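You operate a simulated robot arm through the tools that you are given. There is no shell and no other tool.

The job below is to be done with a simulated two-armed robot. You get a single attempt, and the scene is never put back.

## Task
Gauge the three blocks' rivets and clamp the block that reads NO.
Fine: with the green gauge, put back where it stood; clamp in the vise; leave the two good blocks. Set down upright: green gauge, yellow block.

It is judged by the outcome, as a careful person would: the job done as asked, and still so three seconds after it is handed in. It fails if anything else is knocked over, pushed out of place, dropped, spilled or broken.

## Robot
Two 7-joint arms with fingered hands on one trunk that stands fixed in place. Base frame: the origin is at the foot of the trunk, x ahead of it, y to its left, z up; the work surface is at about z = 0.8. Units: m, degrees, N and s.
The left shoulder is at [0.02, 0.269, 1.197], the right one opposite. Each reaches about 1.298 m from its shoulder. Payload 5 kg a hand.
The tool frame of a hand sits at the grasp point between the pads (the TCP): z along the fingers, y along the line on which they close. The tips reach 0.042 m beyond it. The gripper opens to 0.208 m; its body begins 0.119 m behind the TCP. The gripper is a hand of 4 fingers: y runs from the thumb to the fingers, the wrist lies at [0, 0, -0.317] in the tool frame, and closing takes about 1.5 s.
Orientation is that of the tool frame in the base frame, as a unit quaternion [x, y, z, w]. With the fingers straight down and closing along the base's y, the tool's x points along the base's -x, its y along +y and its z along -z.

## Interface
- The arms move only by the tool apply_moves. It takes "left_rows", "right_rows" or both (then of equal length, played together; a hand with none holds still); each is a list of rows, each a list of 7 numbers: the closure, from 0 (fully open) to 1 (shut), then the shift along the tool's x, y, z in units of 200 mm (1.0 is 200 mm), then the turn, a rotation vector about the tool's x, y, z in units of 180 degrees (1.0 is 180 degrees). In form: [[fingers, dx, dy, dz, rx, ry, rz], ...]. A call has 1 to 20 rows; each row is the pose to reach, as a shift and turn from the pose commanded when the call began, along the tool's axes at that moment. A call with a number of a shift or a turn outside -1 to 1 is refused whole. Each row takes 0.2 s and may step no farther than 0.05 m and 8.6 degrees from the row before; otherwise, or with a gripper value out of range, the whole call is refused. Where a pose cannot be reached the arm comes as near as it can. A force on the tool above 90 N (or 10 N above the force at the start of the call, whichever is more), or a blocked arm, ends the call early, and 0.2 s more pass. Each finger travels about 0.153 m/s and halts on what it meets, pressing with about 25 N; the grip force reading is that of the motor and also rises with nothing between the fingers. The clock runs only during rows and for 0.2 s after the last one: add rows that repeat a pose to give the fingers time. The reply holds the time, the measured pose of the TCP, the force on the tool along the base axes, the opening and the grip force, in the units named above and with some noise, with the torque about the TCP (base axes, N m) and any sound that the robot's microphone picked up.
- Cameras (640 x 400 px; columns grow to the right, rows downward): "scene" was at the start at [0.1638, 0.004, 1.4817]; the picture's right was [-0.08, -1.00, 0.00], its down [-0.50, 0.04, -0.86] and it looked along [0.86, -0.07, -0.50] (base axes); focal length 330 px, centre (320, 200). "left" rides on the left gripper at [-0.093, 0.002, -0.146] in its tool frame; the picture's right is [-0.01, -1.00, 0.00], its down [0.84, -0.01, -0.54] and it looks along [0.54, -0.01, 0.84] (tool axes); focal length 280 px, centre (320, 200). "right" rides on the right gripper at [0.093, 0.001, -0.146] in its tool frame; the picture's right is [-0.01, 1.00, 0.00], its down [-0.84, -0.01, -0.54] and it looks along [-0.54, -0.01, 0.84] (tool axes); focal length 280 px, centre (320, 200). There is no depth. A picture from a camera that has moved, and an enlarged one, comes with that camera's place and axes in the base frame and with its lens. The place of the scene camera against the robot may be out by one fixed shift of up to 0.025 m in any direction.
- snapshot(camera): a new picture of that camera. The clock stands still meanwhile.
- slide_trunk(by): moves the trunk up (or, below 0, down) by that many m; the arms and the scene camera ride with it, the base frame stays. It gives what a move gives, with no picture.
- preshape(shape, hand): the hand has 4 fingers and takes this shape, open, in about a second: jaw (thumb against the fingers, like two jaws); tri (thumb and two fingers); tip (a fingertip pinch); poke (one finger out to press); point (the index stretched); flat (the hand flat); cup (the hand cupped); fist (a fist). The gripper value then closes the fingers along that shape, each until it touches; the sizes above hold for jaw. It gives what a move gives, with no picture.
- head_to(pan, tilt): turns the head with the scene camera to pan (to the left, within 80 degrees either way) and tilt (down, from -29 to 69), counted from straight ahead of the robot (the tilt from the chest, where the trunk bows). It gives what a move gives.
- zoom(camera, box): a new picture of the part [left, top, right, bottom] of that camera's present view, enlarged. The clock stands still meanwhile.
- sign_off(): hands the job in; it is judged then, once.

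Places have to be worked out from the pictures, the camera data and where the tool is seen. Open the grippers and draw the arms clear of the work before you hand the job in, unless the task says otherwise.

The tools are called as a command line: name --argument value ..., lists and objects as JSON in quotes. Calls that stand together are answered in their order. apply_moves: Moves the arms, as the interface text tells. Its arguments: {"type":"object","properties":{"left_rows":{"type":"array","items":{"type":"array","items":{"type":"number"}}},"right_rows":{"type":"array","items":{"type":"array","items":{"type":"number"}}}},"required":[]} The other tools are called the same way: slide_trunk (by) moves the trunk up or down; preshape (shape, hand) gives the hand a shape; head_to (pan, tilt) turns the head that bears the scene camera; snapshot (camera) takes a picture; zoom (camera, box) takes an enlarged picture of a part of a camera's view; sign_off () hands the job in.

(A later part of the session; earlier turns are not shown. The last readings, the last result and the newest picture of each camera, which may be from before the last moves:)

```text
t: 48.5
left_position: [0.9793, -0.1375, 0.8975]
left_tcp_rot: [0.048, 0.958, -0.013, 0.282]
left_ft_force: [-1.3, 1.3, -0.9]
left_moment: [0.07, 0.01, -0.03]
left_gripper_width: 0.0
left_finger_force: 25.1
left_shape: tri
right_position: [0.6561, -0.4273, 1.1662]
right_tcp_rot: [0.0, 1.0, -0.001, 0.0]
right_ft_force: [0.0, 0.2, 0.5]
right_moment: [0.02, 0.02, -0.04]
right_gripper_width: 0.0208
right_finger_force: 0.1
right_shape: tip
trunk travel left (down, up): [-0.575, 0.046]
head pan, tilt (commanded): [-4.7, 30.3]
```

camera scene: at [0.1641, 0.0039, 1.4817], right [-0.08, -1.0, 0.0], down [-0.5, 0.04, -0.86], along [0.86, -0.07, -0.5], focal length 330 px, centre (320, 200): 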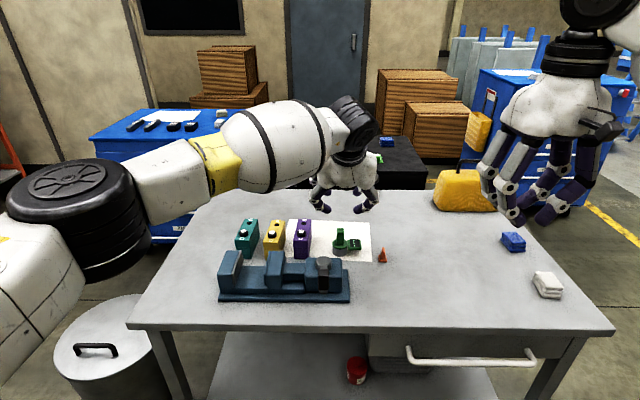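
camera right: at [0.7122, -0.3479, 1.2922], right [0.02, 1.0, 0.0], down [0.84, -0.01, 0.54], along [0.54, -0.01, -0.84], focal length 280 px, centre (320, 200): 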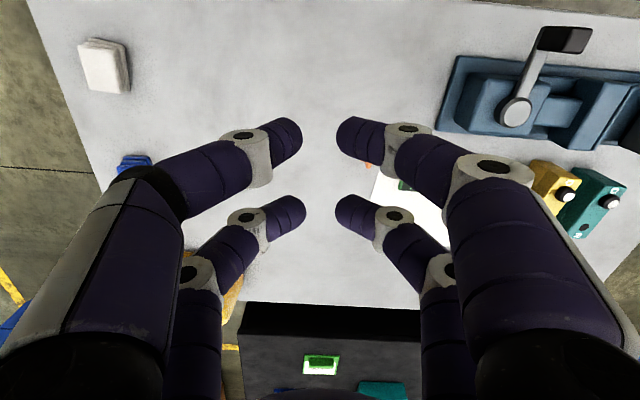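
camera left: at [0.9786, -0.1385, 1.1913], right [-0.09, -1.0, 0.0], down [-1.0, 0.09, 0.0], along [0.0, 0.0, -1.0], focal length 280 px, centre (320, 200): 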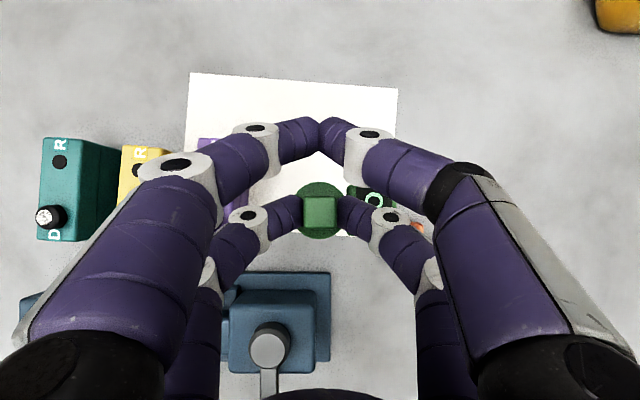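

The sheet now carries most of the weight. I open the fingers in place and look.

apply_moves --left_rows '[[0.9, 0, 0, 0, 0, 0, 0], [0.8, 0, 0, 0, 0, 0, 0], [0.7, 0, 0, 0, 0, 0, 0], [0.65, 0, 0, 0, 0, 0, 0], [0.65, 0, 0, 0, 0, 0, 0]]'

zoom --camera "scene" --box '[310, 215, 400, 271]'

zoom --camera "left" --box '[220, 130, 420, 255]'

```text
t: 49.7
left_position: [0.9808, -0.1373, 0.8966]
left_tcp_rot: [0.05, 0.958, -0.013, 0.282]
left_ft_force: [0.4, -1.4, -0.6]
left_moment: [-0.01, 0.0, -0.01]
left_gripper_width: 0.0723
left_finger_force: 0.1
left_shape: tri
right_position: [0.6563, -0.4284, 1.1667]
right_tcp_rot: [0.0, 1.0, 0.0, -0.001]
right_ft_force: [-1.0, -0.5, -0.2]
right_moment: [0.0, -0.02, 0.0]
right_gripper_width: 0.0211
right_finger_force: 0.1
right_shape: tip
trunk travel left (down, up): [-0.575, 0.046]
head pan, tilt (commanded): [-4.7, 30.3]
```

```text
7.11 times, centred on (355, 243) of scene
camera zoom: at [0.1639, 0.0039, 1.4817], right [-0.08, -1.0, 0.0], down [-0.5, 0.04, -0.86], along [0.86, -0.07, -0.5], focal length 2346 px, centre (71, -106)
```

zoom: 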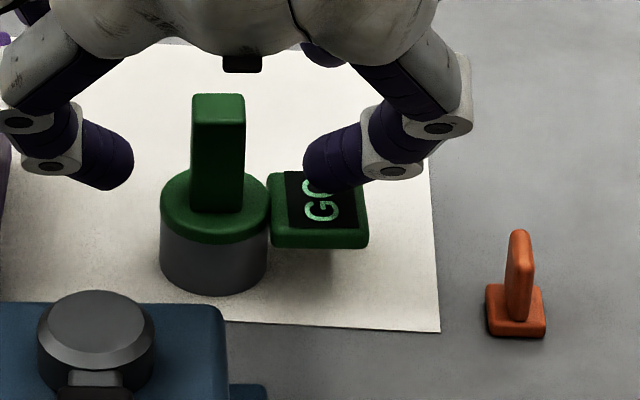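

```text
3.20 times, centred on (320, 192) of left
camera zoom: at [0.9794, -0.1377, 1.0715], right [-0.09, -1.0, 0.01], down [-1.0, 0.09, 0.0], along [0.0, -0.01, -1.0], focal length 897 px, centre (320, 224)
```

zoom: 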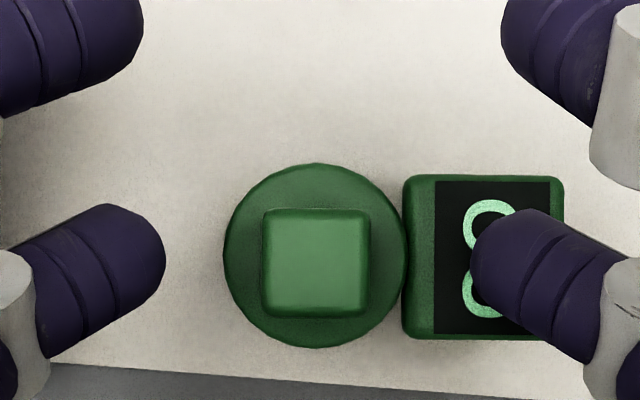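

The gauge stands exactly where it was (picture matches the original). I rise straight off it, then move over the yellow block for a precise look.

apply_moves --left_rows '[[0.65, -0.081, 0, -0.1262, 0, 0, 0], [0.65, -0.162, 0, -0.2524, 0, 0, 0], [0.65, -0.243, 0, -0.3787, 0, 0, 0], [0.65, -0.3241, 0, -0.5049, 0, 0, 0], [0.65, -0.3241, 0, -0.5049, 0, 0, 0]]'

apply_moves --left_rows '[[0.55, 0.02, 0.19, -0.07, 0, 0, 0], [0.55, 0.05, 0.38, -0.11, 0, 0, 0], [0.55, 0.07, 0.57, -0.15, 0, 0, 0], [0.55, 0.083, 0.76, -0.183, 0, 0, 0], [0.55, 0.083, 0.95, -0.233, 0, 0, 0], [0.55, 0.083, 0.95, -0.233, 0, 0, 0], [0.55, 0.083, 0.95, -0.233, 0, 0, 0]]'

snapshot --camera "left"

zoom --camera "scene" --box '[200, 190, 420, 320]'

```text
t: 50.9
left_position: [0.9793, -0.1395, 1.0195]
left_tcp_rot: [0.05, 0.958, -0.013, 0.282]
left_ft_force: [-0.4, 0.3, 0.1]
left_moment: [0.01, 0.01, 0.0]
left_gripper_width: 0.0725
left_finger_force: 0.1
left_shape: tri
right_position: [0.6565, -0.4278, 1.1668]
right_tcp_rot: [-0.001, 1.0, 0.0, -0.001]
right_ft_force: [0.5, -0.1, -0.3]
right_moment: [0.03, 0.04, -0.01]
right_gripper_width: 0.0208
right_finger_force: 0.1
right_shape: tip
trunk travel left (down, up): [-0.575, 0.046]
head pan, tilt (commanded): [-4.7, 30.3]
```

```text
t: 52.5
left_position: [0.959, 0.0553, 1.047]
left_tcp_rot: [0.049, 0.958, -0.013, 0.283]
left_ft_force: [0.7, 1.0, 0.1]
left_moment: [-0.05, -0.03, -0.03]
left_gripper_width: 0.0936
left_finger_force: 0.1
left_shape: tri
right_position: [0.6564, -0.427, 1.1669]
right_tcp_rot: [0.0, 1.0, 0.001, -0.001]
right_ft_force: [-0.2, 0.3, 0.6]
right_moment: [-0.06, 0.01, -0.03]
right_gripper_width: 0.0209
right_finger_force: 0.0
right_shape: tip
trunk travel left (down, up): [-0.575, 0.046]
head pan, tilt (commanded): [-4.7, 30.3]
```

```text
taken
camera left: at [0.9579, 0.0564, 1.2215], right [-0.09, -1.0, 0.01], down [-1.0, 0.09, 0.0], along [0.0, -0.01, -1.0], focal length 280 px, centre (320, 200)
```

left: 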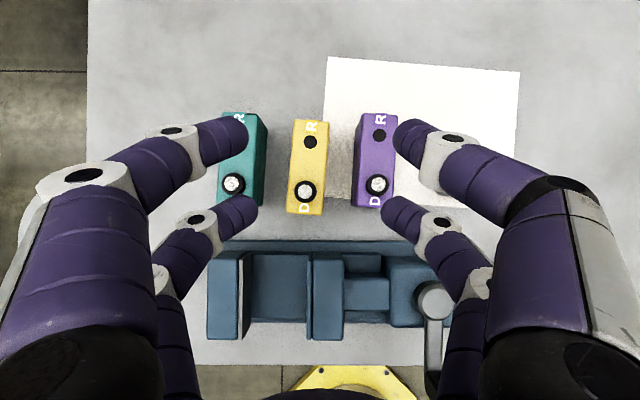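

```text
2.91 times, centred on (310, 255) of scene
camera zoom: at [0.1637, 0.0047, 1.4818], right [-0.08, -1.0, 0.0], down [-0.5, 0.04, -0.86], along [0.86, -0.07, -0.5], focal length 960 px, centre (349, 40)
```

zoom: 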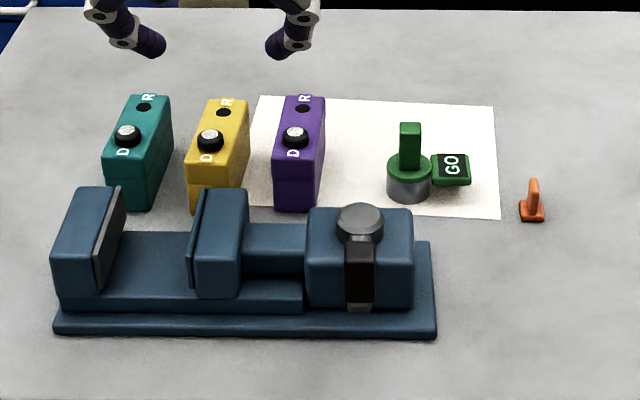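

The bench matches its initial state. I zoom the downward camera on the yellow block and on the vise for exact poses.

zoom --camera "left" --box '[240, 100, 400, 220]'

zoom --camera "left" --box '[200, 220, 460, 390]'

```text
3.33 times, centred on (320, 160) of left
camera zoom: at [0.9579, 0.0564, 1.2215], right [-0.09, -1.0, 0.01], down [-1.0, 0.09, 0.0], along [0.0, -0.01, -1.0], focal length 935 px, centre (320, 333)
```

zoom: 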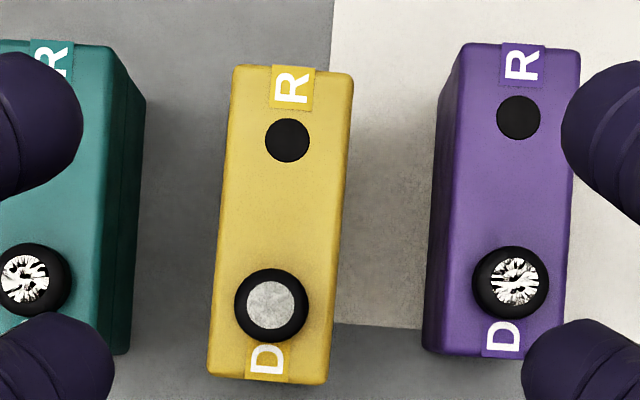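

```text
2.35 times, centred on (330, 305) of left
camera zoom: at [0.9579, 0.0564, 1.2215], right [-0.09, -1.0, 0.01], down [-1.0, 0.09, 0.0], along [0.0, -0.01, -1.0], focal length 660 px, centre (296, -47)
```

zoom: 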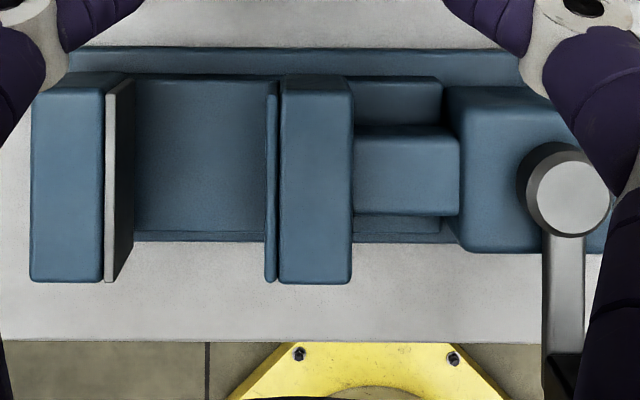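

The vise is aligned with the hand's present yaw; yellow is turned a further −4.5°, centre ≈ (1.001, 0.0645). I set the hand to 20° tilt and yaw −10°, fingers 58 mm apart, hovering so the near pair is above the block's middle (just behind its centre, clear of the neighbouring bosses).

apply_moves --left_rows '[[0.65, -0.0408, 0.0173, 0.1589, 0.0037, 0.0235, 0.0075], [0.7, -0.0817, 0.0347, 0.3178, 0.0075, 0.0471, 0.0151], [0.72, -0.1225, 0.052, 0.4767, 0.0112, 0.0706, 0.0226], [0.72, -0.1225, 0.052, 0.4767, 0.0112, 0.0706, 0.0226], [0.72, -0.1225, 0.052, 0.4767, 0.0112, 0.0706, 0.0226]]'

snapshot --camera "left"

zoom --camera "scene" --box '[220, 160, 350, 270]'

```text
t: 53.7
left_position: [1.0308, 0.0552, 0.9797]
left_tcp_rot: [0.089, 0.981, -0.014, 0.173]
left_ft_force: [-0.7, -0.5, -0.4]
left_moment: [0.05, -0.01, 0.04]
left_gripper_width: 0.0586
left_finger_force: 0.2
left_shape: tri
right_position: [0.6565, -0.4298, 1.1661]
right_tcp_rot: [0.001, 1.0, 0.001, -0.001]
right_ft_force: [1.1, -0.6, -0.7]
right_moment: [0.08, 0.04, -0.02]
right_gripper_width: 0.0211
right_finger_force: 0.1
right_shape: tip
trunk travel left (down, up): [-0.575, 0.046]
head pan, tilt (commanded): [-4.7, 30.3]
```

```text
taken
camera left: at [1.0696, 0.0502, 1.1502], right [-0.17, -0.99, 0.0], down [-0.96, 0.16, 0.22], along [-0.21, 0.03, -0.98], focal length 280 px, centre (320, 200)
```

left: 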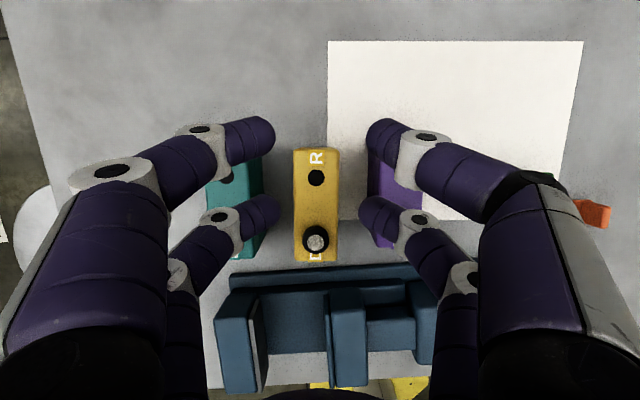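

```text
3.64 times, centred on (285, 215) of scene
camera zoom: at [0.1645, 0.0032, 1.4815], right [-0.08, -1.0, 0.0], down [-0.5, 0.04, -0.86], along [0.86, -0.07, -0.51], focal length 1199 px, centre (447, 146)
```

zoom: 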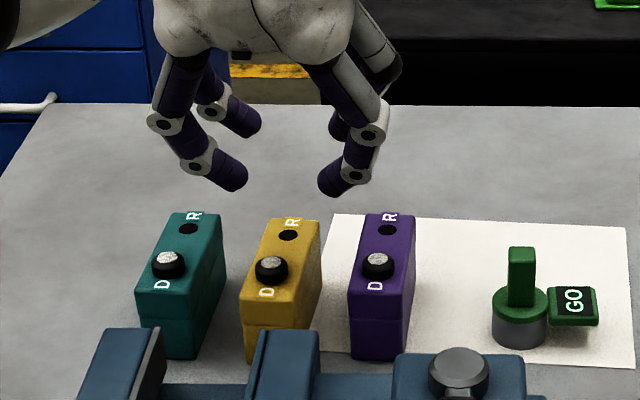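

Yaw matches the block well. I zoom for lateral and fore-aft centring before descending.

zoom --camera "left" --box '[240, 120, 400, 280]'

```text
2.50 times, centred on (320, 200) of left
camera zoom: at [1.0696, 0.0502, 1.1502], right [-0.17, -0.99, 0.0], down [-0.96, 0.16, 0.22], along [-0.21, 0.03, -0.98], focal length 701 px, centre (320, 200)
```

zoom: 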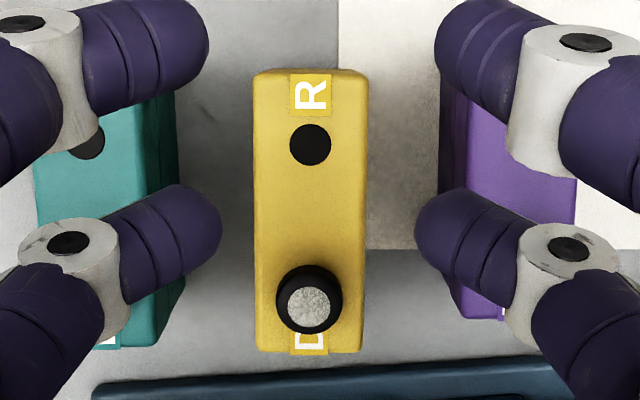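

The block is 3.3 mm to the left of the finger midline; the pinch point is 13 mm behind block centre as intended. I correct sideways and lower 45 mm.

apply_moves --left_rows '[[0.72, 0.0, 0.0168, 0.0, 0, 0, 0], [0.72, 0.0256, 0.0168, 0.0705, 0, 0, 0], [0.72, 0.0512, 0.0168, 0.141, 0, 0, 0], [0.72, 0.0768, 0.0168, 0.2114, 0, 0, 0], [0.72, 0.0768, 0.0168, 0.2114, 0, 0, 0], [0.72, 0.0768, 0.0168, 0.2114, 0, 0, 0]]'

zoom --camera "left" --box '[240, 120, 400, 280]'

zoom --camera "scene" --box '[220, 170, 350, 270]'

```text
t: 55.1
left_position: [1.0338, 0.0603, 0.9377]
left_tcp_rot: [0.089, 0.981, -0.014, 0.174]
left_ft_force: [0.2, 0.1, 0.9]
left_moment: [-0.02, 0.03, 0.03]
left_gripper_width: 0.0585
left_finger_force: 0.1
left_shape: tri
right_position: [0.656, -0.4279, 1.166]
right_tcp_rot: [0.0, 1.0, 0.0, 0.0]
right_ft_force: [0.0, -0.3, 0.4]
right_moment: [-0.01, 0.03, -0.01]
right_gripper_width: 0.0208
right_finger_force: 0.1
right_shape: tip
trunk travel left (down, up): [-0.575, 0.046]
head pan, tilt (commanded): [-4.7, 30.3]
```

```text
2.50 times, centred on (320, 200) of left
camera zoom: at [1.0699, 0.0546, 1.1068], right [-0.17, -0.99, 0.0], down [-0.96, 0.16, 0.22], along [-0.21, 0.03, -0.98], focal length 701 px, centre (320, 200)
```

zoom: 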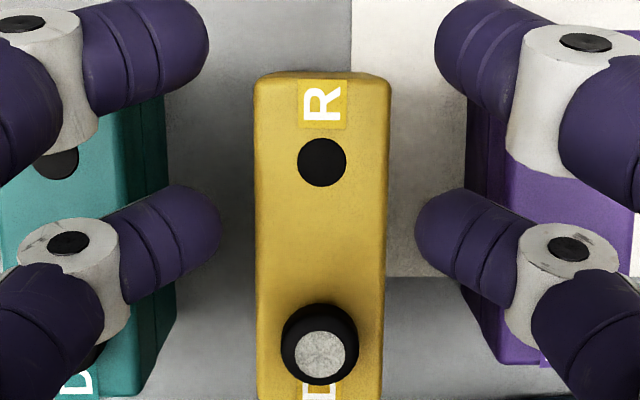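

```text
4.00 times, centred on (285, 220) of scene
camera zoom: at [0.164, 0.0039, 1.4817], right [-0.08, -1.0, 0.0], down [-0.5, 0.04, -0.86], along [0.86, -0.07, -0.5], focal length 1319 px, centre (460, 120)
```

zoom: 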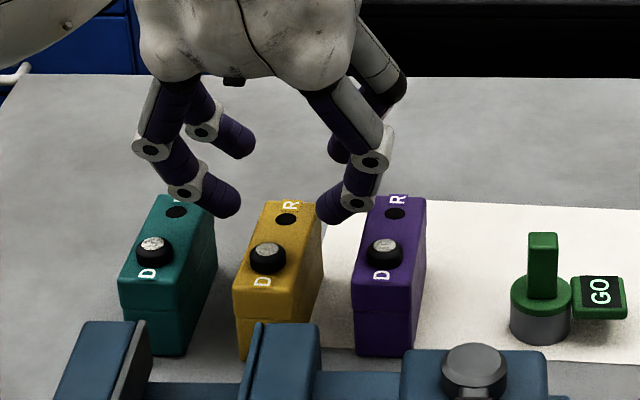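

Centring is within 1 mm, and the knuckles sit behind the neighbours' bosses. I lower another 30 mm and check clearances.

apply_moves --left_rows '[[0.72, 0.0171, -0.004, 0.047, 0, 0, 0], [0.72, 0.0342, -0.004, 0.094, 0, 0, 0], [0.72, 0.0513, -0.004, 0.141, 0, 0, 0], [0.72, 0.0513, -0.004, 0.141, 0, 0, 0], [0.72, 0.0513, -0.004, 0.141, 0, 0, 0]]'

zoom --camera "left" --box '[220, 120, 420, 280]'

zoom --camera "scene" --box '[230, 190, 330, 270]'

```text
t: 56.3
left_position: [1.0322, 0.0598, 0.9076]
left_tcp_rot: [0.089, 0.98, -0.014, 0.175]
left_ft_force: [0.7, 0.5, -0.1]
left_moment: [-0.05, -0.03, -0.03]
left_gripper_width: 0.0582
left_finger_force: 0.0
left_shape: tri
right_position: [0.6553, -0.4285, 1.1673]
right_tcp_rot: [0.0, 1.0, 0.0, 0.0]
right_ft_force: [0.5, -0.3, -0.4]
right_moment: [0.01, -0.01, 0.02]
right_gripper_width: 0.0208
right_finger_force: 0.0
right_shape: tip
trunk travel left (down, up): [-0.575, 0.046]
head pan, tilt (commanded): [-4.7, 30.3]
```

```text
2.50 times, centred on (320, 200) of left
camera zoom: at [1.0696, 0.0549, 1.0769], right [-0.17, -0.99, 0.0], down [-0.96, 0.16, 0.22], along [-0.21, 0.03, -0.98], focal length 701 px, centre (320, 200)
```

zoom: 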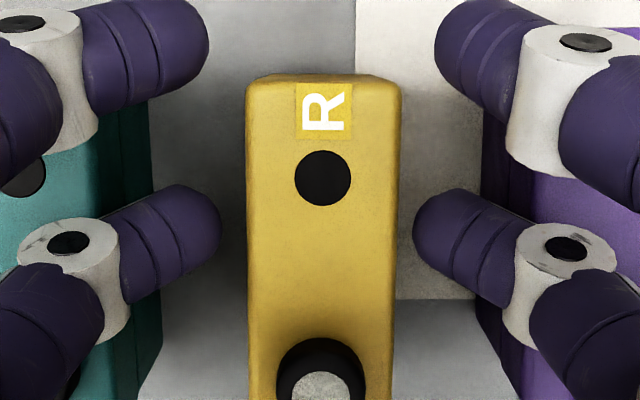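

```text
5.00 times, centred on (280, 230) of scene
camera zoom: at [0.1638, 0.004, 1.4817], right [-0.08, -1.0, 0.0], down [-0.5, 0.04, -0.86], along [0.86, -0.07, -0.5], focal length 1649 px, centre (520, 50)
```

zoom: 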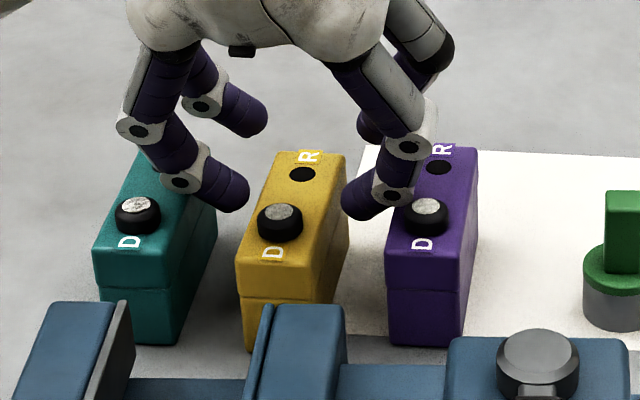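

Tips have entered the gaps with no contact (force ≈ 0). I lower the last 5.5 mm, then check force before closing.

apply_moves --left_rows '[[0.72, 0.0048, -0.005, 0.0128, 0, 0, 0], [0.72, 0.0095, -0.005, 0.0257, 0, 0, 0], [0.72, 0.0095, -0.005, 0.0257, 0, 0, 0], [0.72, 0.0095, -0.005, 0.0257, 0, 0, 0]]'

zoom --camera "scene" --box '[230, 190, 330, 270]'

snapshot --camera "left"

```text
t: 57.3
left_position: [1.0327, 0.059, 0.9031]
left_tcp_rot: [0.09, 0.98, -0.015, 0.175]
left_ft_force: [2.7, 1.6, 13.4]
left_moment: [-0.02, 0.22, -0.01]
left_gripper_width: 0.0576
left_finger_force: 0.1
left_shape: tri
right_position: [0.6557, -0.4294, 1.1675]
right_tcp_rot: [-0.001, 1.0, 0.001, 0.001]
right_ft_force: [-0.3, 0.6, 0.2]
right_moment: [0.0, -0.03, 0.02]
right_gripper_width: 0.021
right_finger_force: 0.2
right_shape: tip
trunk travel left (down, up): [-0.575, 0.046]
head pan, tilt (commanded): [-4.7, 30.3]
```

```text
5.00 times, centred on (280, 230) of scene
camera zoom: at [0.1629, 0.004, 1.4819], right [-0.08, -1.0, 0.0], down [-0.5, 0.04, -0.86], along [0.86, -0.07, -0.5], focal length 1649 px, centre (520, 50)
```

zoom: 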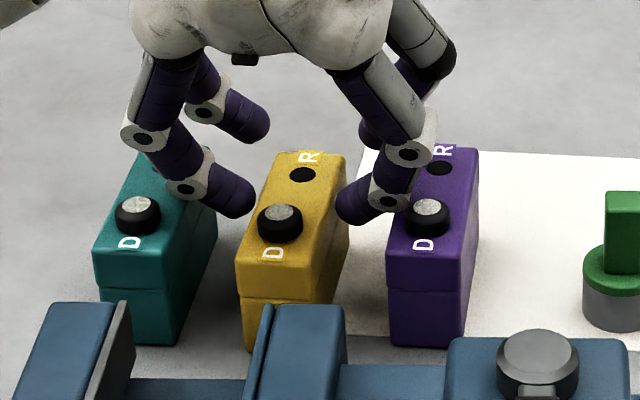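

```text
taken
camera left: at [1.0693, 0.0538, 1.0726], right [-0.17, -0.99, 0.0], down [-0.96, 0.16, 0.21], along [-0.21, 0.03, -0.98], focal length 280 px, centre (320, 200)
```

left: 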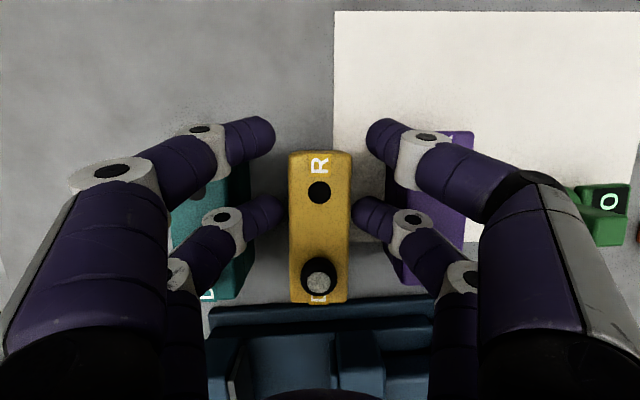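

The reading (+13 N, balanced left/right) shows both near knuckles just touching the neighbouring block tops. I immediately raise 4 mm and narrow the fingers to about 50 mm so the knuckles tuck inward.

apply_moves --left_rows '[[0.72, -0.0068, 0, -0.0188, 0, 0, 0], [0.74, -0.0068, 0, -0.0188, 0, 0, 0], [0.76, -0.0068, 0, -0.0188, 0, 0, 0], [0.76, -0.0068, 0, -0.0188, 0, 0, 0]]'

zoom --camera "left" --box '[220, 120, 420, 280]'

zoom --camera "scene" --box '[230, 190, 330, 270]'

```text
t: 58.3
left_position: [1.0316, 0.0598, 0.9049]
left_tcp_rot: [0.09, 0.981, -0.014, 0.174]
left_ft_force: [0.0, -0.5, 0.3]
left_moment: [-0.03, 0.01, 0.01]
left_gripper_width: 0.0502
left_finger_force: 0.3
left_shape: tri
right_position: [0.6563, -0.4284, 1.1674]
right_tcp_rot: [0.001, 1.0, 0.0, -0.001]
right_ft_force: [-0.2, 0.6, -0.1]
right_moment: [-0.02, -0.01, -0.01]
right_gripper_width: 0.0208
right_finger_force: 0.1
right_shape: tip
trunk travel left (down, up): [-0.575, 0.046]
head pan, tilt (commanded): [-4.7, 30.3]
```

```text
2.50 times, centred on (320, 200) of left
camera zoom: at [1.0699, 0.0533, 1.075], right [-0.17, -0.99, 0.0], down [-0.96, 0.16, 0.22], along [-0.21, 0.03, -0.98], focal length 701 px, centre (320, 200)
```

zoom: 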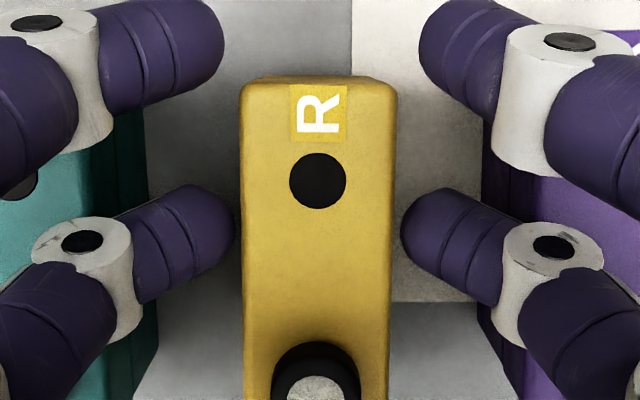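

```text
5.00 times, centred on (280, 230) of scene
camera zoom: at [0.1639, 0.0039, 1.4817], right [-0.08, -1.0, 0.0], down [-0.5, 0.04, -0.86], along [0.86, -0.07, -0.5], focal length 1649 px, centre (520, 50)
```

zoom: 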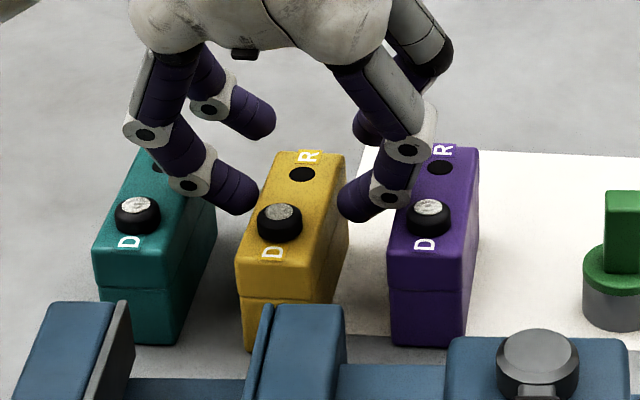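

Contact is gone and the neighbours haven't moved. With the fingers narrower I lower 4 mm again and read the force.

apply_moves --left_rows '[[0.76, 0.0034, 0, 0.0094, 0, 0, 0], [0.76, 0.0068, 0, 0.0188, 0, 0, 0], [0.76, 0.0068, 0, 0.0188, 0, 0, 0]]'

```text
t: 59.1
left_position: [1.0337, 0.0593, 0.9019]
left_tcp_rot: [0.089, 0.981, -0.014, 0.174]
left_ft_force: [1.6, 2.1, 5.2]
left_moment: [-0.19, 0.09, 0.01]
left_gripper_width: 0.0503
left_finger_force: 0.2
left_shape: tri
right_position: [0.6561, -0.4284, 1.1674]
right_tcp_rot: [0.0, 1.0, 0.0, 0.001]
right_ft_force: [-0.7, -0.5, -0.5]
right_moment: [-0.01, 0.0, 0.01]
right_gripper_width: 0.021
right_finger_force: 0.1
right_shape: tip
trunk travel left (down, up): [-0.575, 0.046]
head pan, tilt (commanded): [-4.7, 30.3]
```

Only a light touch (5 N) on the right knuckle at the planned depth. I ease up 1 mm and close on the block.

apply_moves --left_rows '[[0.77, -0.0017, 0, -0.0047, 0, 0, 0], [0.79, -0.0017, 0, -0.0047, 0, 0, 0], [0.82, -0.0017, 0, -0.0047, 0, 0, 0], [0.9, -0.0017, 0, -0.0047, 0, 0, 0], [1.0, -0.0017, 0, -0.0047, 0, 0, 0], [1.0, -0.0017, 0, -0.0047, 0, 0, 0], [1.0, -0.0017, 0, -0.0047, 0, 0, 0]]'

zoom --camera "left" --box '[220, 120, 420, 280]'

zoom --camera "scene" --box '[230, 190, 330, 270]'

```text
t: 60.7
left_position: [1.0336, 0.059, 0.9023]
left_tcp_rot: [0.089, 0.981, -0.015, 0.173]
left_ft_force: [0.2, 0.0, -3.4]
left_moment: [-0.04, -0.04, -0.02]
left_gripper_width: 0.0046
left_finger_force: 25.4
left_shape: tri
right_position: [0.6561, -0.4276, 1.1675]
right_tcp_rot: [0.0, 1.0, 0.0, 0.001]
right_ft_force: [0.5, 0.1, -0.2]
right_moment: [0.02, 0.01, -0.01]
right_gripper_width: 0.0209
right_finger_force: 0.1
right_shape: tip
trunk travel left (down, up): [-0.575, 0.046]
head pan, tilt (commanded): [-4.7, 30.3]
```

```text
2.50 times, centred on (320, 200) of left
camera zoom: at [1.0701, 0.0533, 1.0718], right [-0.17, -0.99, 0.0], down [-0.96, 0.16, 0.22], along [-0.21, 0.03, -0.98], focal length 701 px, centre (320, 200)
```

zoom: 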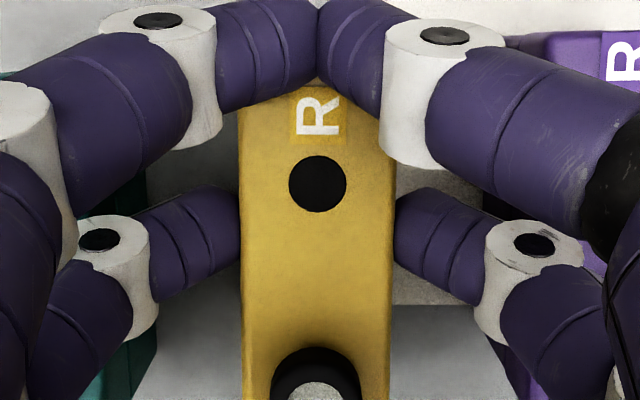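

```text
5.00 times, centred on (280, 230) of scene
camera zoom: at [0.1641, 0.0039, 1.4816], right [-0.08, -1.0, 0.0], down [-0.5, 0.04, -0.86], along [0.86, -0.07, -0.5], focal length 1649 px, centre (520, 50)
```

zoom: 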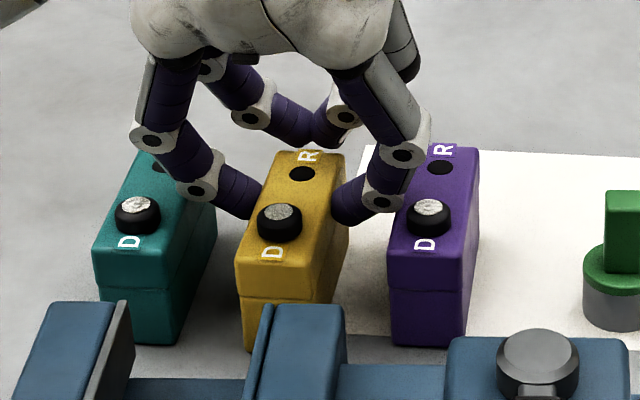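

The near pair holds the block by its sides and nothing else moved. I lift 20 mm gently to test the hold.

apply_moves --left_rows '[[1.0, -0.0085, 0, -0.0235, 0, 0, 0], [1.0, -0.0171, 0, -0.047, 0, 0, 0], [1.0, -0.0256, 0, -0.0705, 0, 0, 0], [1.0, -0.0342, 0, -0.094, 0, 0, 0], [1.0, -0.0342, 0, -0.094, 0, 0, 0]]'

zoom --camera "scene" --box '[230, 180, 330, 270]'

```text
t: 61.9
left_position: [1.0354, 0.0582, 0.9225]
left_tcp_rot: [0.089, 0.981, -0.014, 0.174]
left_ft_force: [0.7, 0.7, -5.4]
left_moment: [-0.03, -0.18, 0.02]
left_gripper_width: 0.0046
left_finger_force: 24.4
left_shape: tri
right_position: [0.6562, -0.4279, 1.1656]
right_tcp_rot: [0.0, 1.0, 0.0, 0.0]
right_ft_force: [-0.2, -0.5, -0.4]
right_moment: [-0.02, 0.02, 0.01]
right_gripper_width: 0.0211
right_finger_force: 0.1
right_shape: tip
trunk travel left (down, up): [-0.575, 0.046]
head pan, tilt (commanded): [-4.7, 30.3]
```

```text
4.44 times, centred on (280, 225) of scene
camera zoom: at [0.1643, 0.0039, 1.4816], right [-0.08, -1.0, 0.0], down [-0.5, 0.04, -0.86], along [0.86, -0.07, -0.5], focal length 1466 px, centre (498, 89)
```

zoom: 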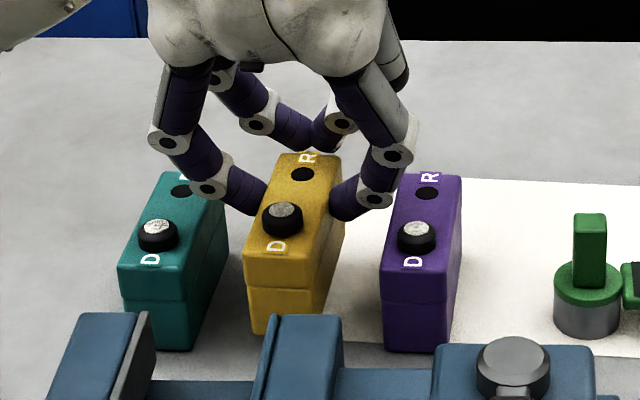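

The block (about 0.55 kg) comes up level. I lift it a further 90 mm straight up to clear the bosses and vise jaws.

apply_moves --left_rows '[[1.0, -0.0385, 0, -0.1057, 0, 0, 0], [1.0, -0.077, 0, -0.2114, 0, 0, 0], [1.0, -0.1154, 0, -0.3172, 0, 0, 0], [1.0, -0.1539, 0, -0.4229, 0, 0, 0], [1.0, -0.1539, 0, -0.4229, 0, 0, 0]]'

zoom --camera "scene" --box '[210, 150, 370, 280]'

snapshot --camera "left"

```text
t: 63.1
left_position: [1.0354, 0.0568, 1.0111]
left_tcp_rot: [0.088, 0.981, -0.014, 0.173]
left_ft_force: [0.3, 0.1, -4.1]
left_moment: [-0.04, -0.15, 0.01]
left_gripper_width: 0.0048
left_finger_force: 25.1
left_shape: tri
right_position: [0.6575, -0.4287, 1.1666]
right_tcp_rot: [0.0, 1.0, 0.0, -0.001]
right_ft_force: [0.1, 0.4, -0.2]
right_moment: [-0.02, 0.02, -0.02]
right_gripper_width: 0.0211
right_finger_force: 0.0
right_shape: tip
trunk travel left (down, up): [-0.575, 0.046]
head pan, tilt (commanded): [-4.7, 30.3]
```

```text
3.08 times, centred on (290, 215) of scene
camera zoom: at [0.1645, 0.0039, 1.4815], right [-0.08, -1.0, 0.0], down [-0.5, 0.04, -0.86], along [0.86, -0.07, -0.51], focal length 1015 px, centre (412, 154)
```

zoom: 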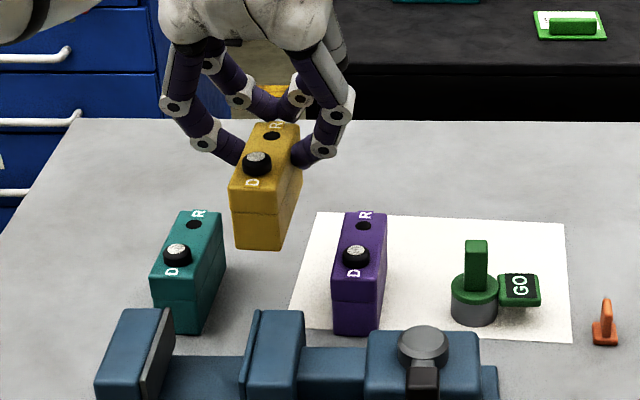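

```text
taken
camera left: at [1.0717, 0.0523, 1.1814], right [-0.17, -0.99, 0.0], down [-0.96, 0.16, 0.22], along [-0.21, 0.03, -0.98], focal length 280 px, centre (320, 200)
```

left: 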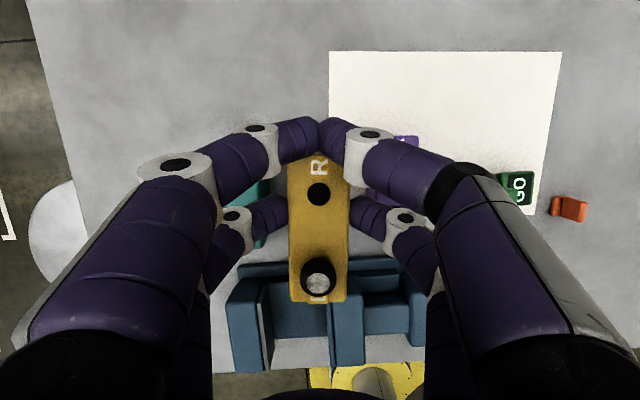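

The block hangs level. I carry it back over the vise gap, turning +4.4° to match the vise, keeping about 30 mm clearance above the jaws.

apply_moves --left_rows '[[1.0, 0.1536, 0.0389, -0.0666, -0.0017, 0, -0.0046], [1.0, 0.3072, 0.0778, -0.1331, -0.0034, 0, -0.0092], [1.0, 0.4609, 0.1168, -0.1997, -0.005, 0, -0.0138], [1.0, 0.6145, 0.1557, -0.2662, -0.0067, 0, -0.0184], [1.0, 0.7681, 0.1946, -0.3328, -0.0084, 0, -0.023], [1.0, 0.7681, 0.1946, -0.3328, -0.0084, 0, -0.023], [1.0, 0.7681, 0.1946, -0.3328, -0.0084, 0, -0.023]]'

snapshot --camera "left"

zoom --camera "scene" --box '[190, 160, 370, 310]'

```text
t: 64.7
left_position: [0.8768, 0.128, 1.0221]
left_tcp_rot: [0.051, 0.983, -0.007, 0.175]
left_ft_force: [0.4, 1.4, -3.3]
left_moment: [-0.08, -0.13, -0.04]
left_gripper_width: 0.0046
left_finger_force: 24.7
left_shape: tri
right_position: [0.6554, -0.4271, 1.1677]
right_tcp_rot: [0.0, 1.0, 0.0, 0.0]
right_ft_force: [0.9, 0.1, 0.3]
right_moment: [-0.04, 0.02, 0.01]
right_gripper_width: 0.0208
right_finger_force: 0.1
right_shape: tip
trunk travel left (down, up): [-0.575, 0.046]
head pan, tilt (commanded): [-4.7, 30.3]
```

```text
taken
camera left: at [0.9144, 0.1247, 1.1923], right [-0.09, -1.0, 0.0], down [-0.97, 0.09, 0.22], along [-0.22, 0.02, -0.98], focal length 280 px, centre (320, 200)
```

left: 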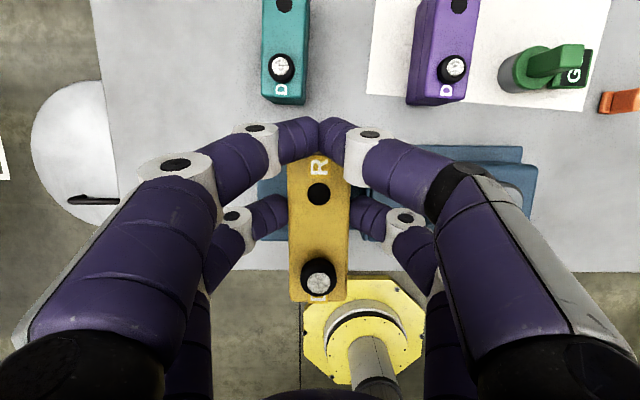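

```text
2.67 times, centred on (280, 235) of scene
camera zoom: at [0.1638, 0.0044, 1.4817], right [-0.08, -1.0, 0.0], down [-0.5, 0.04, -0.86], along [0.86, -0.07, -0.5], focal length 880 px, centre (427, 107)
```

zoom: 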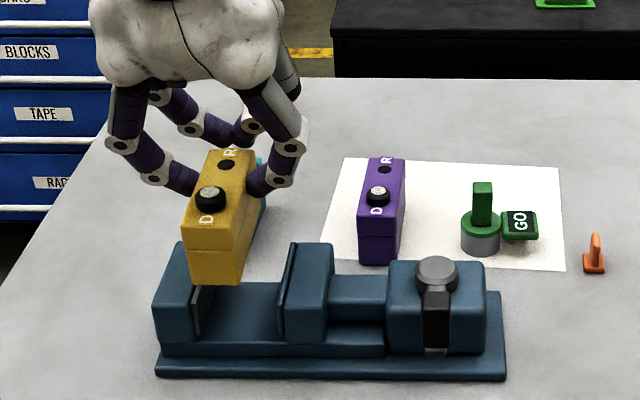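

The block hovers over the gap, close to the fixed jaw. I zoom both cameras to check its side clearances.

zoom --camera "left" --box '[220, 150, 440, 310]'

zoom --camera "scene" --box '[210, 220, 310, 305]'

```text
2.50 times, centred on (330, 230) of left
camera zoom: at [0.9144, 0.1247, 1.1923], right [-0.09, -1.0, 0.0], down [-0.97, 0.09, 0.22], along [-0.22, 0.02, -0.98], focal length 701 px, centre (295, 125)
```

zoom: 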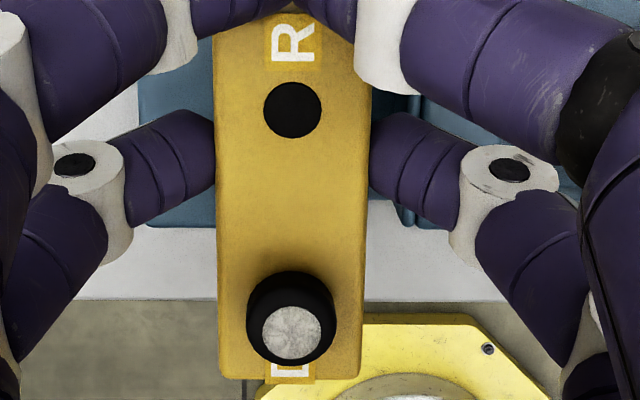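

```text
4.71 times, centred on (260, 262) of scene
camera zoom: at [0.1638, 0.0044, 1.4817], right [-0.08, -1.0, 0.0], down [-0.5, 0.04, -0.86], along [0.86, -0.07, -0.5], focal length 1552 px, centre (602, -94)
```

zoom: 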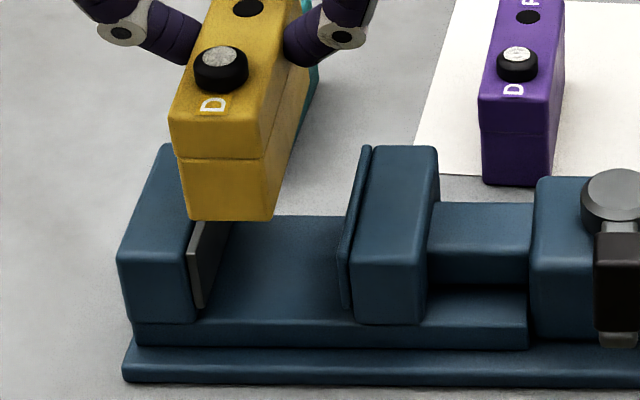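

Clearances: ~9 mm to the fixed jaw, ~28 mm to the moving jaw, but the block sits 13 mm too far forward. I shift 12 mm back (+x) and lower 60 mm between the jaws.

apply_moves --left_rows '[[1.0, -0.0564, 0, 0.0205, 0, 0, 0], [1.0, -0.0222, 0, 0.1145, 0, 0, 0], [1.0, 0.012, 0, 0.2084, 0, 0, 0], [1.0, 0.0462, 0, 0.3024, 0, 0, 0], [1.0, 0.0462, 0, 0.3024, 0, 0, 0], [1.0, 0.0462, 0, 0.3024, 0, 0, 0]]'

zoom --camera "scene" --box '[210, 215, 320, 310]'

snapshot --camera "left"

```text
t: 66.1
left_position: [0.889, 0.126, 0.9606]
left_tcp_rot: [0.051, 0.983, -0.008, 0.174]
left_ft_force: [1.0, -0.5, -4.2]
left_moment: [0.01, -0.13, -0.02]
left_gripper_width: 0.0047
left_finger_force: 25.4
left_shape: tri
right_position: [0.6571, -0.4283, 1.1661]
right_tcp_rot: [0.001, 1.0, -0.001, 0.0]
right_ft_force: [0.1, -0.5, -0.7]
right_moment: [0.01, 0.02, 0.01]
right_gripper_width: 0.0208
right_finger_force: 0.1
right_shape: tip
trunk travel left (down, up): [-0.575, 0.046]
head pan, tilt (commanded): [-4.7, 30.3]
```

```text
4.21 times, centred on (265, 262) of scene
camera zoom: at [0.1644, 0.004, 1.4816], right [-0.08, -1.0, 0.0], down [-0.5, 0.04, -0.86], along [0.86, -0.07, -0.51], focal length 1389 px, centre (552, -63)
```

zoom: 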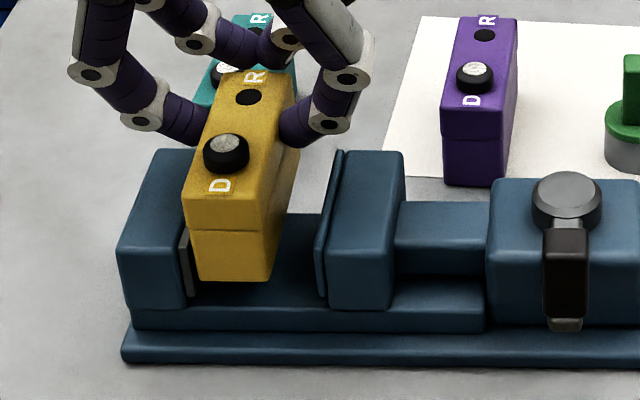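

```text
taken
camera left: at [0.9251, 0.1234, 1.1318], right [-0.09, -1.0, 0.0], down [-0.97, 0.09, 0.22], along [-0.22, 0.02, -0.98], focal length 280 px, centre (320, 200)
```

left: 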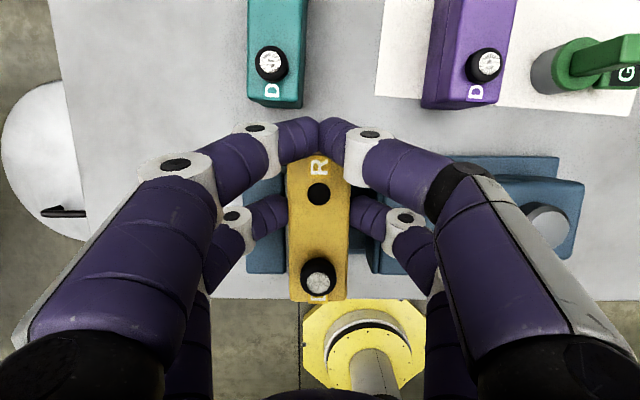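

The block has entered between the jaws cleanly. I lower another 20 mm.

apply_moves --left_rows '[[1.0, 0.0114, 0, 0.0313, 0, 0, 0], [1.0, 0.0228, 0, 0.0627, 0, 0, 0], [1.0, 0.0342, 0, 0.094, 0, 0, 0], [1.0, 0.0342, 0, 0.094, 0, 0, 0]]'

zoom --camera "scene" --box '[210, 215, 320, 310]'

```text
t: 67.1
left_position: [0.8877, 0.1258, 0.9405]
left_tcp_rot: [0.051, 0.983, -0.008, 0.174]
left_ft_force: [0.3, 0.0, -3.7]
left_moment: [0.0, -0.13, 0.02]
left_gripper_width: 0.0047
left_finger_force: 25.2
left_shape: tri
right_position: [0.656, -0.4282, 1.1667]
right_tcp_rot: [0.0, 1.0, 0.0, 0.0]
right_ft_force: [0.3, 0.4, -0.2]
right_moment: [0.01, 0.01, -0.02]
right_gripper_width: 0.0209
right_finger_force: 0.0
right_shape: tip
trunk travel left (down, up): [-0.575, 0.046]
head pan, tilt (commanded): [-4.7, 30.3]
```

```text
4.21 times, centred on (265, 262) of scene
camera zoom: at [0.164, 0.0039, 1.4817], right [-0.08, -1.0, 0.0], down [-0.5, 0.04, -0.86], along [0.86, -0.07, -0.5], focal length 1389 px, centre (552, -63)
```

zoom: 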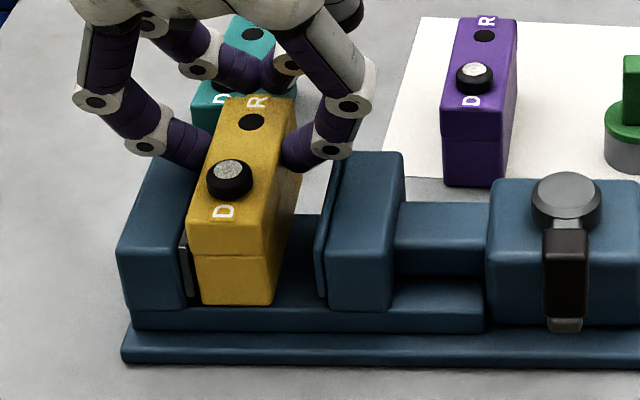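

About 7 mm remain to the bed. I lower in 3 mm steps watching force.

apply_moves --left_rows '[[1.0, 0.0051, 0, 0.0141, 0, 0, 0], [1.0, 0.0077, 0, 0.0212, 0, 0, 0], [1.0, 0.0077, 0, 0.0212, 0, 0, 0]]'

```text
t: 67.9
left_position: [0.8883, 0.1256, 0.9405]
left_tcp_rot: [0.051, 0.983, -0.007, 0.176]
left_ft_force: [4.9, 6.3, 17.0]
left_moment: [1.02, -0.03, -0.29]
left_gripper_width: 0.0053
left_finger_force: 25.1
left_shape: tri
right_position: [0.655, -0.4277, 1.1675]
right_tcp_rot: [0.0, 1.0, 0.0, -0.001]
right_ft_force: [-0.5, -0.2, -0.6]
right_moment: [-0.02, 0.02, 0.0]
right_gripper_width: 0.0209
right_finger_force: 0.0
right_shape: tip
trunk travel left (down, up): [-0.575, 0.046]
head pan, tilt (commanded): [-4.7, 30.3]
```

The +17 N with a strong left-side moment shows the left fingertip resting on the fixed jaw's top; the block bottom is ~6 mm above the bed. I back up 3 mm and centre the block in the gap so both fingertips can dip slightly between the jaws.

apply_moves --left_rows '[[1.0, -0.0128, 0, -0.0352, 0, 0, 0], [1.0, -0.0128, -0.024, -0.0352, 0, 0, 0], [1.0, -0.0128, -0.0475, -0.0352, 0, 0, 0], [1.0, -0.0128, -0.0475, -0.0352, 0, 0, 0]]'

zoom --camera "scene" --box '[210, 215, 320, 310]'

```text
t: 68.9
left_position: [0.8851, 0.1124, 0.9464]
left_tcp_rot: [0.053, 0.983, -0.009, 0.174]
left_ft_force: [0.6, 0.1, -4.7]
left_moment: [0.05, -0.16, 0.04]
left_gripper_width: 0.0047
left_finger_force: 24.8
left_shape: tri
right_position: [0.6559, -0.4298, 1.1665]
right_tcp_rot: [0.001, 1.0, 0.001, 0.0]
right_ft_force: [-0.6, 0.2, 0.5]
right_moment: [0.15, -0.05, -0.02]
right_gripper_width: 0.0208
right_finger_force: 0.0
right_shape: tip
trunk travel left (down, up): [-0.575, 0.046]
head pan, tilt (commanded): [-4.7, 30.3]
```

```text
4.21 times, centred on (265, 262) of scene
camera zoom: at [0.1639, 0.0029, 1.4817], right [-0.08, -1.0, 0.0], down [-0.5, 0.04, -0.86], along [0.86, -0.07, -0.5], focal length 1389 px, centre (552, -63)
```

zoom: 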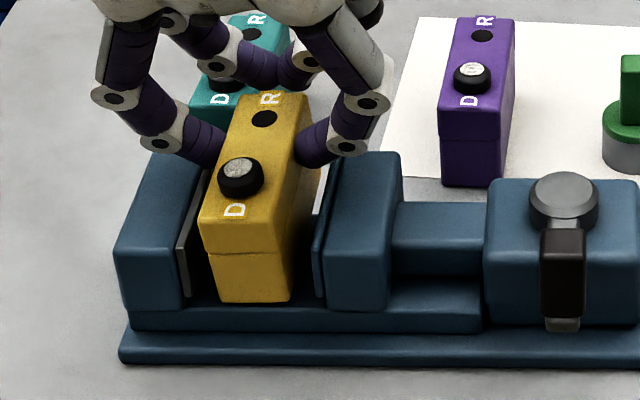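

Left gap ≈ 20 mm, right ≈ 16 mm. I nudge 2 mm left and lower 7 mm, watching the force.

apply_moves --left_rows '[[1.0, 0.0, 0.009, 0.0, 0, 0, 0], [1.0, 0.006, 0.009, 0.0165, 0, 0, 0], [1.0, 0.012, 0.009, 0.0329, 0, 0, 0], [1.0, 0.012, 0.009, 0.0329, 0, 0, 0]]'

```text
t: 69.9
left_position: [0.8862, 0.1186, 0.9406]
left_tcp_rot: [0.051, 0.983, -0.008, 0.177]
left_ft_force: [4.6, 6.9, 21.1]
left_moment: [1.23, 0.08, -0.23]
left_gripper_width: 0.0054
left_finger_force: 25.1
left_shape: tri
right_position: [0.6546, -0.4274, 1.1677]
right_tcp_rot: [0.0, 1.0, 0.0, 0.0]
right_ft_force: [-1.2, -0.1, -1.0]
right_moment: [-0.07, -0.02, 0.01]
right_gripper_width: 0.0211
right_finger_force: 0.0
right_shape: tip
trunk travel left (down, up): [-0.575, 0.046]
head pan, tilt (commanded): [-4.7, 30.3]
```

The left tip still lands on the fixed jaw plate's edge (actual left gap is ~16 mm after settling). I rise 3 mm, shift 3 mm right to equalise the gaps, and lower again.

apply_moves --left_rows '[[1.0, -0.0068, 0, -0.0188, 0, 0, 0], [1.0, -0.0068, -0.015, -0.0188, 0, 0, 0], [1.0, -0.0068, -0.015, -0.0188, 0, 0, 0], [1.0, -0.0068, -0.015, -0.0188, 0, 0, 0], [1.0, 0.0, -0.015, 0.0, 0, 0, 0], [1.0, 0.0, -0.015, 0.0, 0, 0, 0]]'

zoom --camera "scene" --box '[210, 225, 310, 310]'

```text
t: 71.3
left_position: [0.8865, 0.1128, 0.9386]
left_tcp_rot: [0.052, 0.983, -0.007, 0.175]
left_ft_force: [0.2, -1.8, 3.7]
left_moment: [0.15, 0.04, 0.0]
left_gripper_width: 0.0053
left_finger_force: 24.7
left_shape: tri
right_position: [0.6563, -0.4267, 1.1671]
right_tcp_rot: [0.0, 1.0, 0.0, -0.001]
right_ft_force: [0.8, 1.4, -0.2]
right_moment: [-0.01, 0.02, -0.01]
right_gripper_width: 0.0208
right_finger_force: 0.1
right_shape: tip
trunk travel left (down, up): [-0.575, 0.046]
head pan, tilt (commanded): [-4.7, 30.3]
```

```text
4.71 times, centred on (260, 268) of scene
camera zoom: at [0.1636, 0.0038, 1.4818], right [-0.08, -1.0, 0.0], down [-0.5, 0.04, -0.86], along [0.86, -0.07, -0.5], focal length 1552 px, centre (602, -118)
```

zoom: 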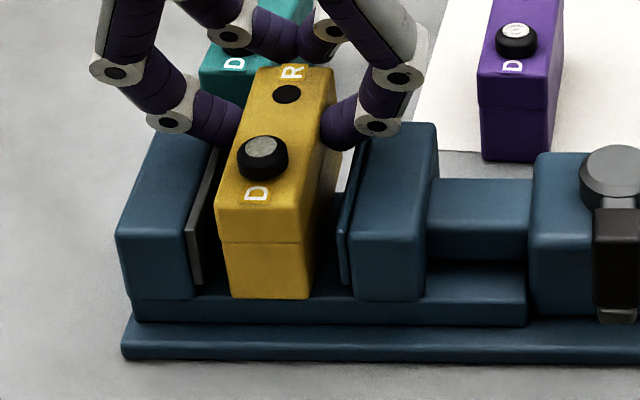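

Contact is now light and balanced at z = 0.9386. I lower 3 mm more and read.

apply_moves --left_rows '[[1.0, 0.0026, 0, 0.007, 0, 0, 0], [1.0, 0.0051, 0, 0.0141, 0, 0, 0], [1.0, 0.0051, 0, 0.0141, 0, 0, 0]]'

zoom --camera "scene" --box '[220, 235, 300, 305]'

```text
t: 72.1
left_position: [0.8875, 0.1139, 0.9372]
left_tcp_rot: [0.051, 0.983, -0.007, 0.175]
left_ft_force: [3.6, -1.7, 15.9]
left_moment: [0.48, 0.25, -0.06]
left_gripper_width: 0.0054
left_finger_force: 24.4
left_shape: tri
right_position: [0.6555, -0.4287, 1.1686]
right_tcp_rot: [0.002, 1.0, 0.0, -0.001]
right_ft_force: [-0.3, 0.0, -0.4]
right_moment: [0.0, 0.02, 0.0]
right_gripper_width: 0.0209
right_finger_force: 0.1
right_shape: tip
trunk travel left (down, up): [-0.575, 0.046]
head pan, tilt (commanded): [-4.7, 30.3]
```

```text
5.71 times, centred on (260, 270) of scene
camera zoom: at [0.1631, 0.0036, 1.4819], right [-0.08, -1.0, 0.0], down [-0.5, 0.04, -0.86], along [0.86, -0.07, -0.5], focal length 1885 px, centre (663, -200)
```

zoom: 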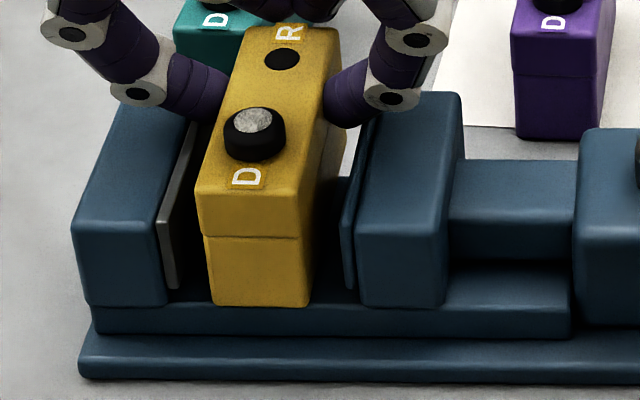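

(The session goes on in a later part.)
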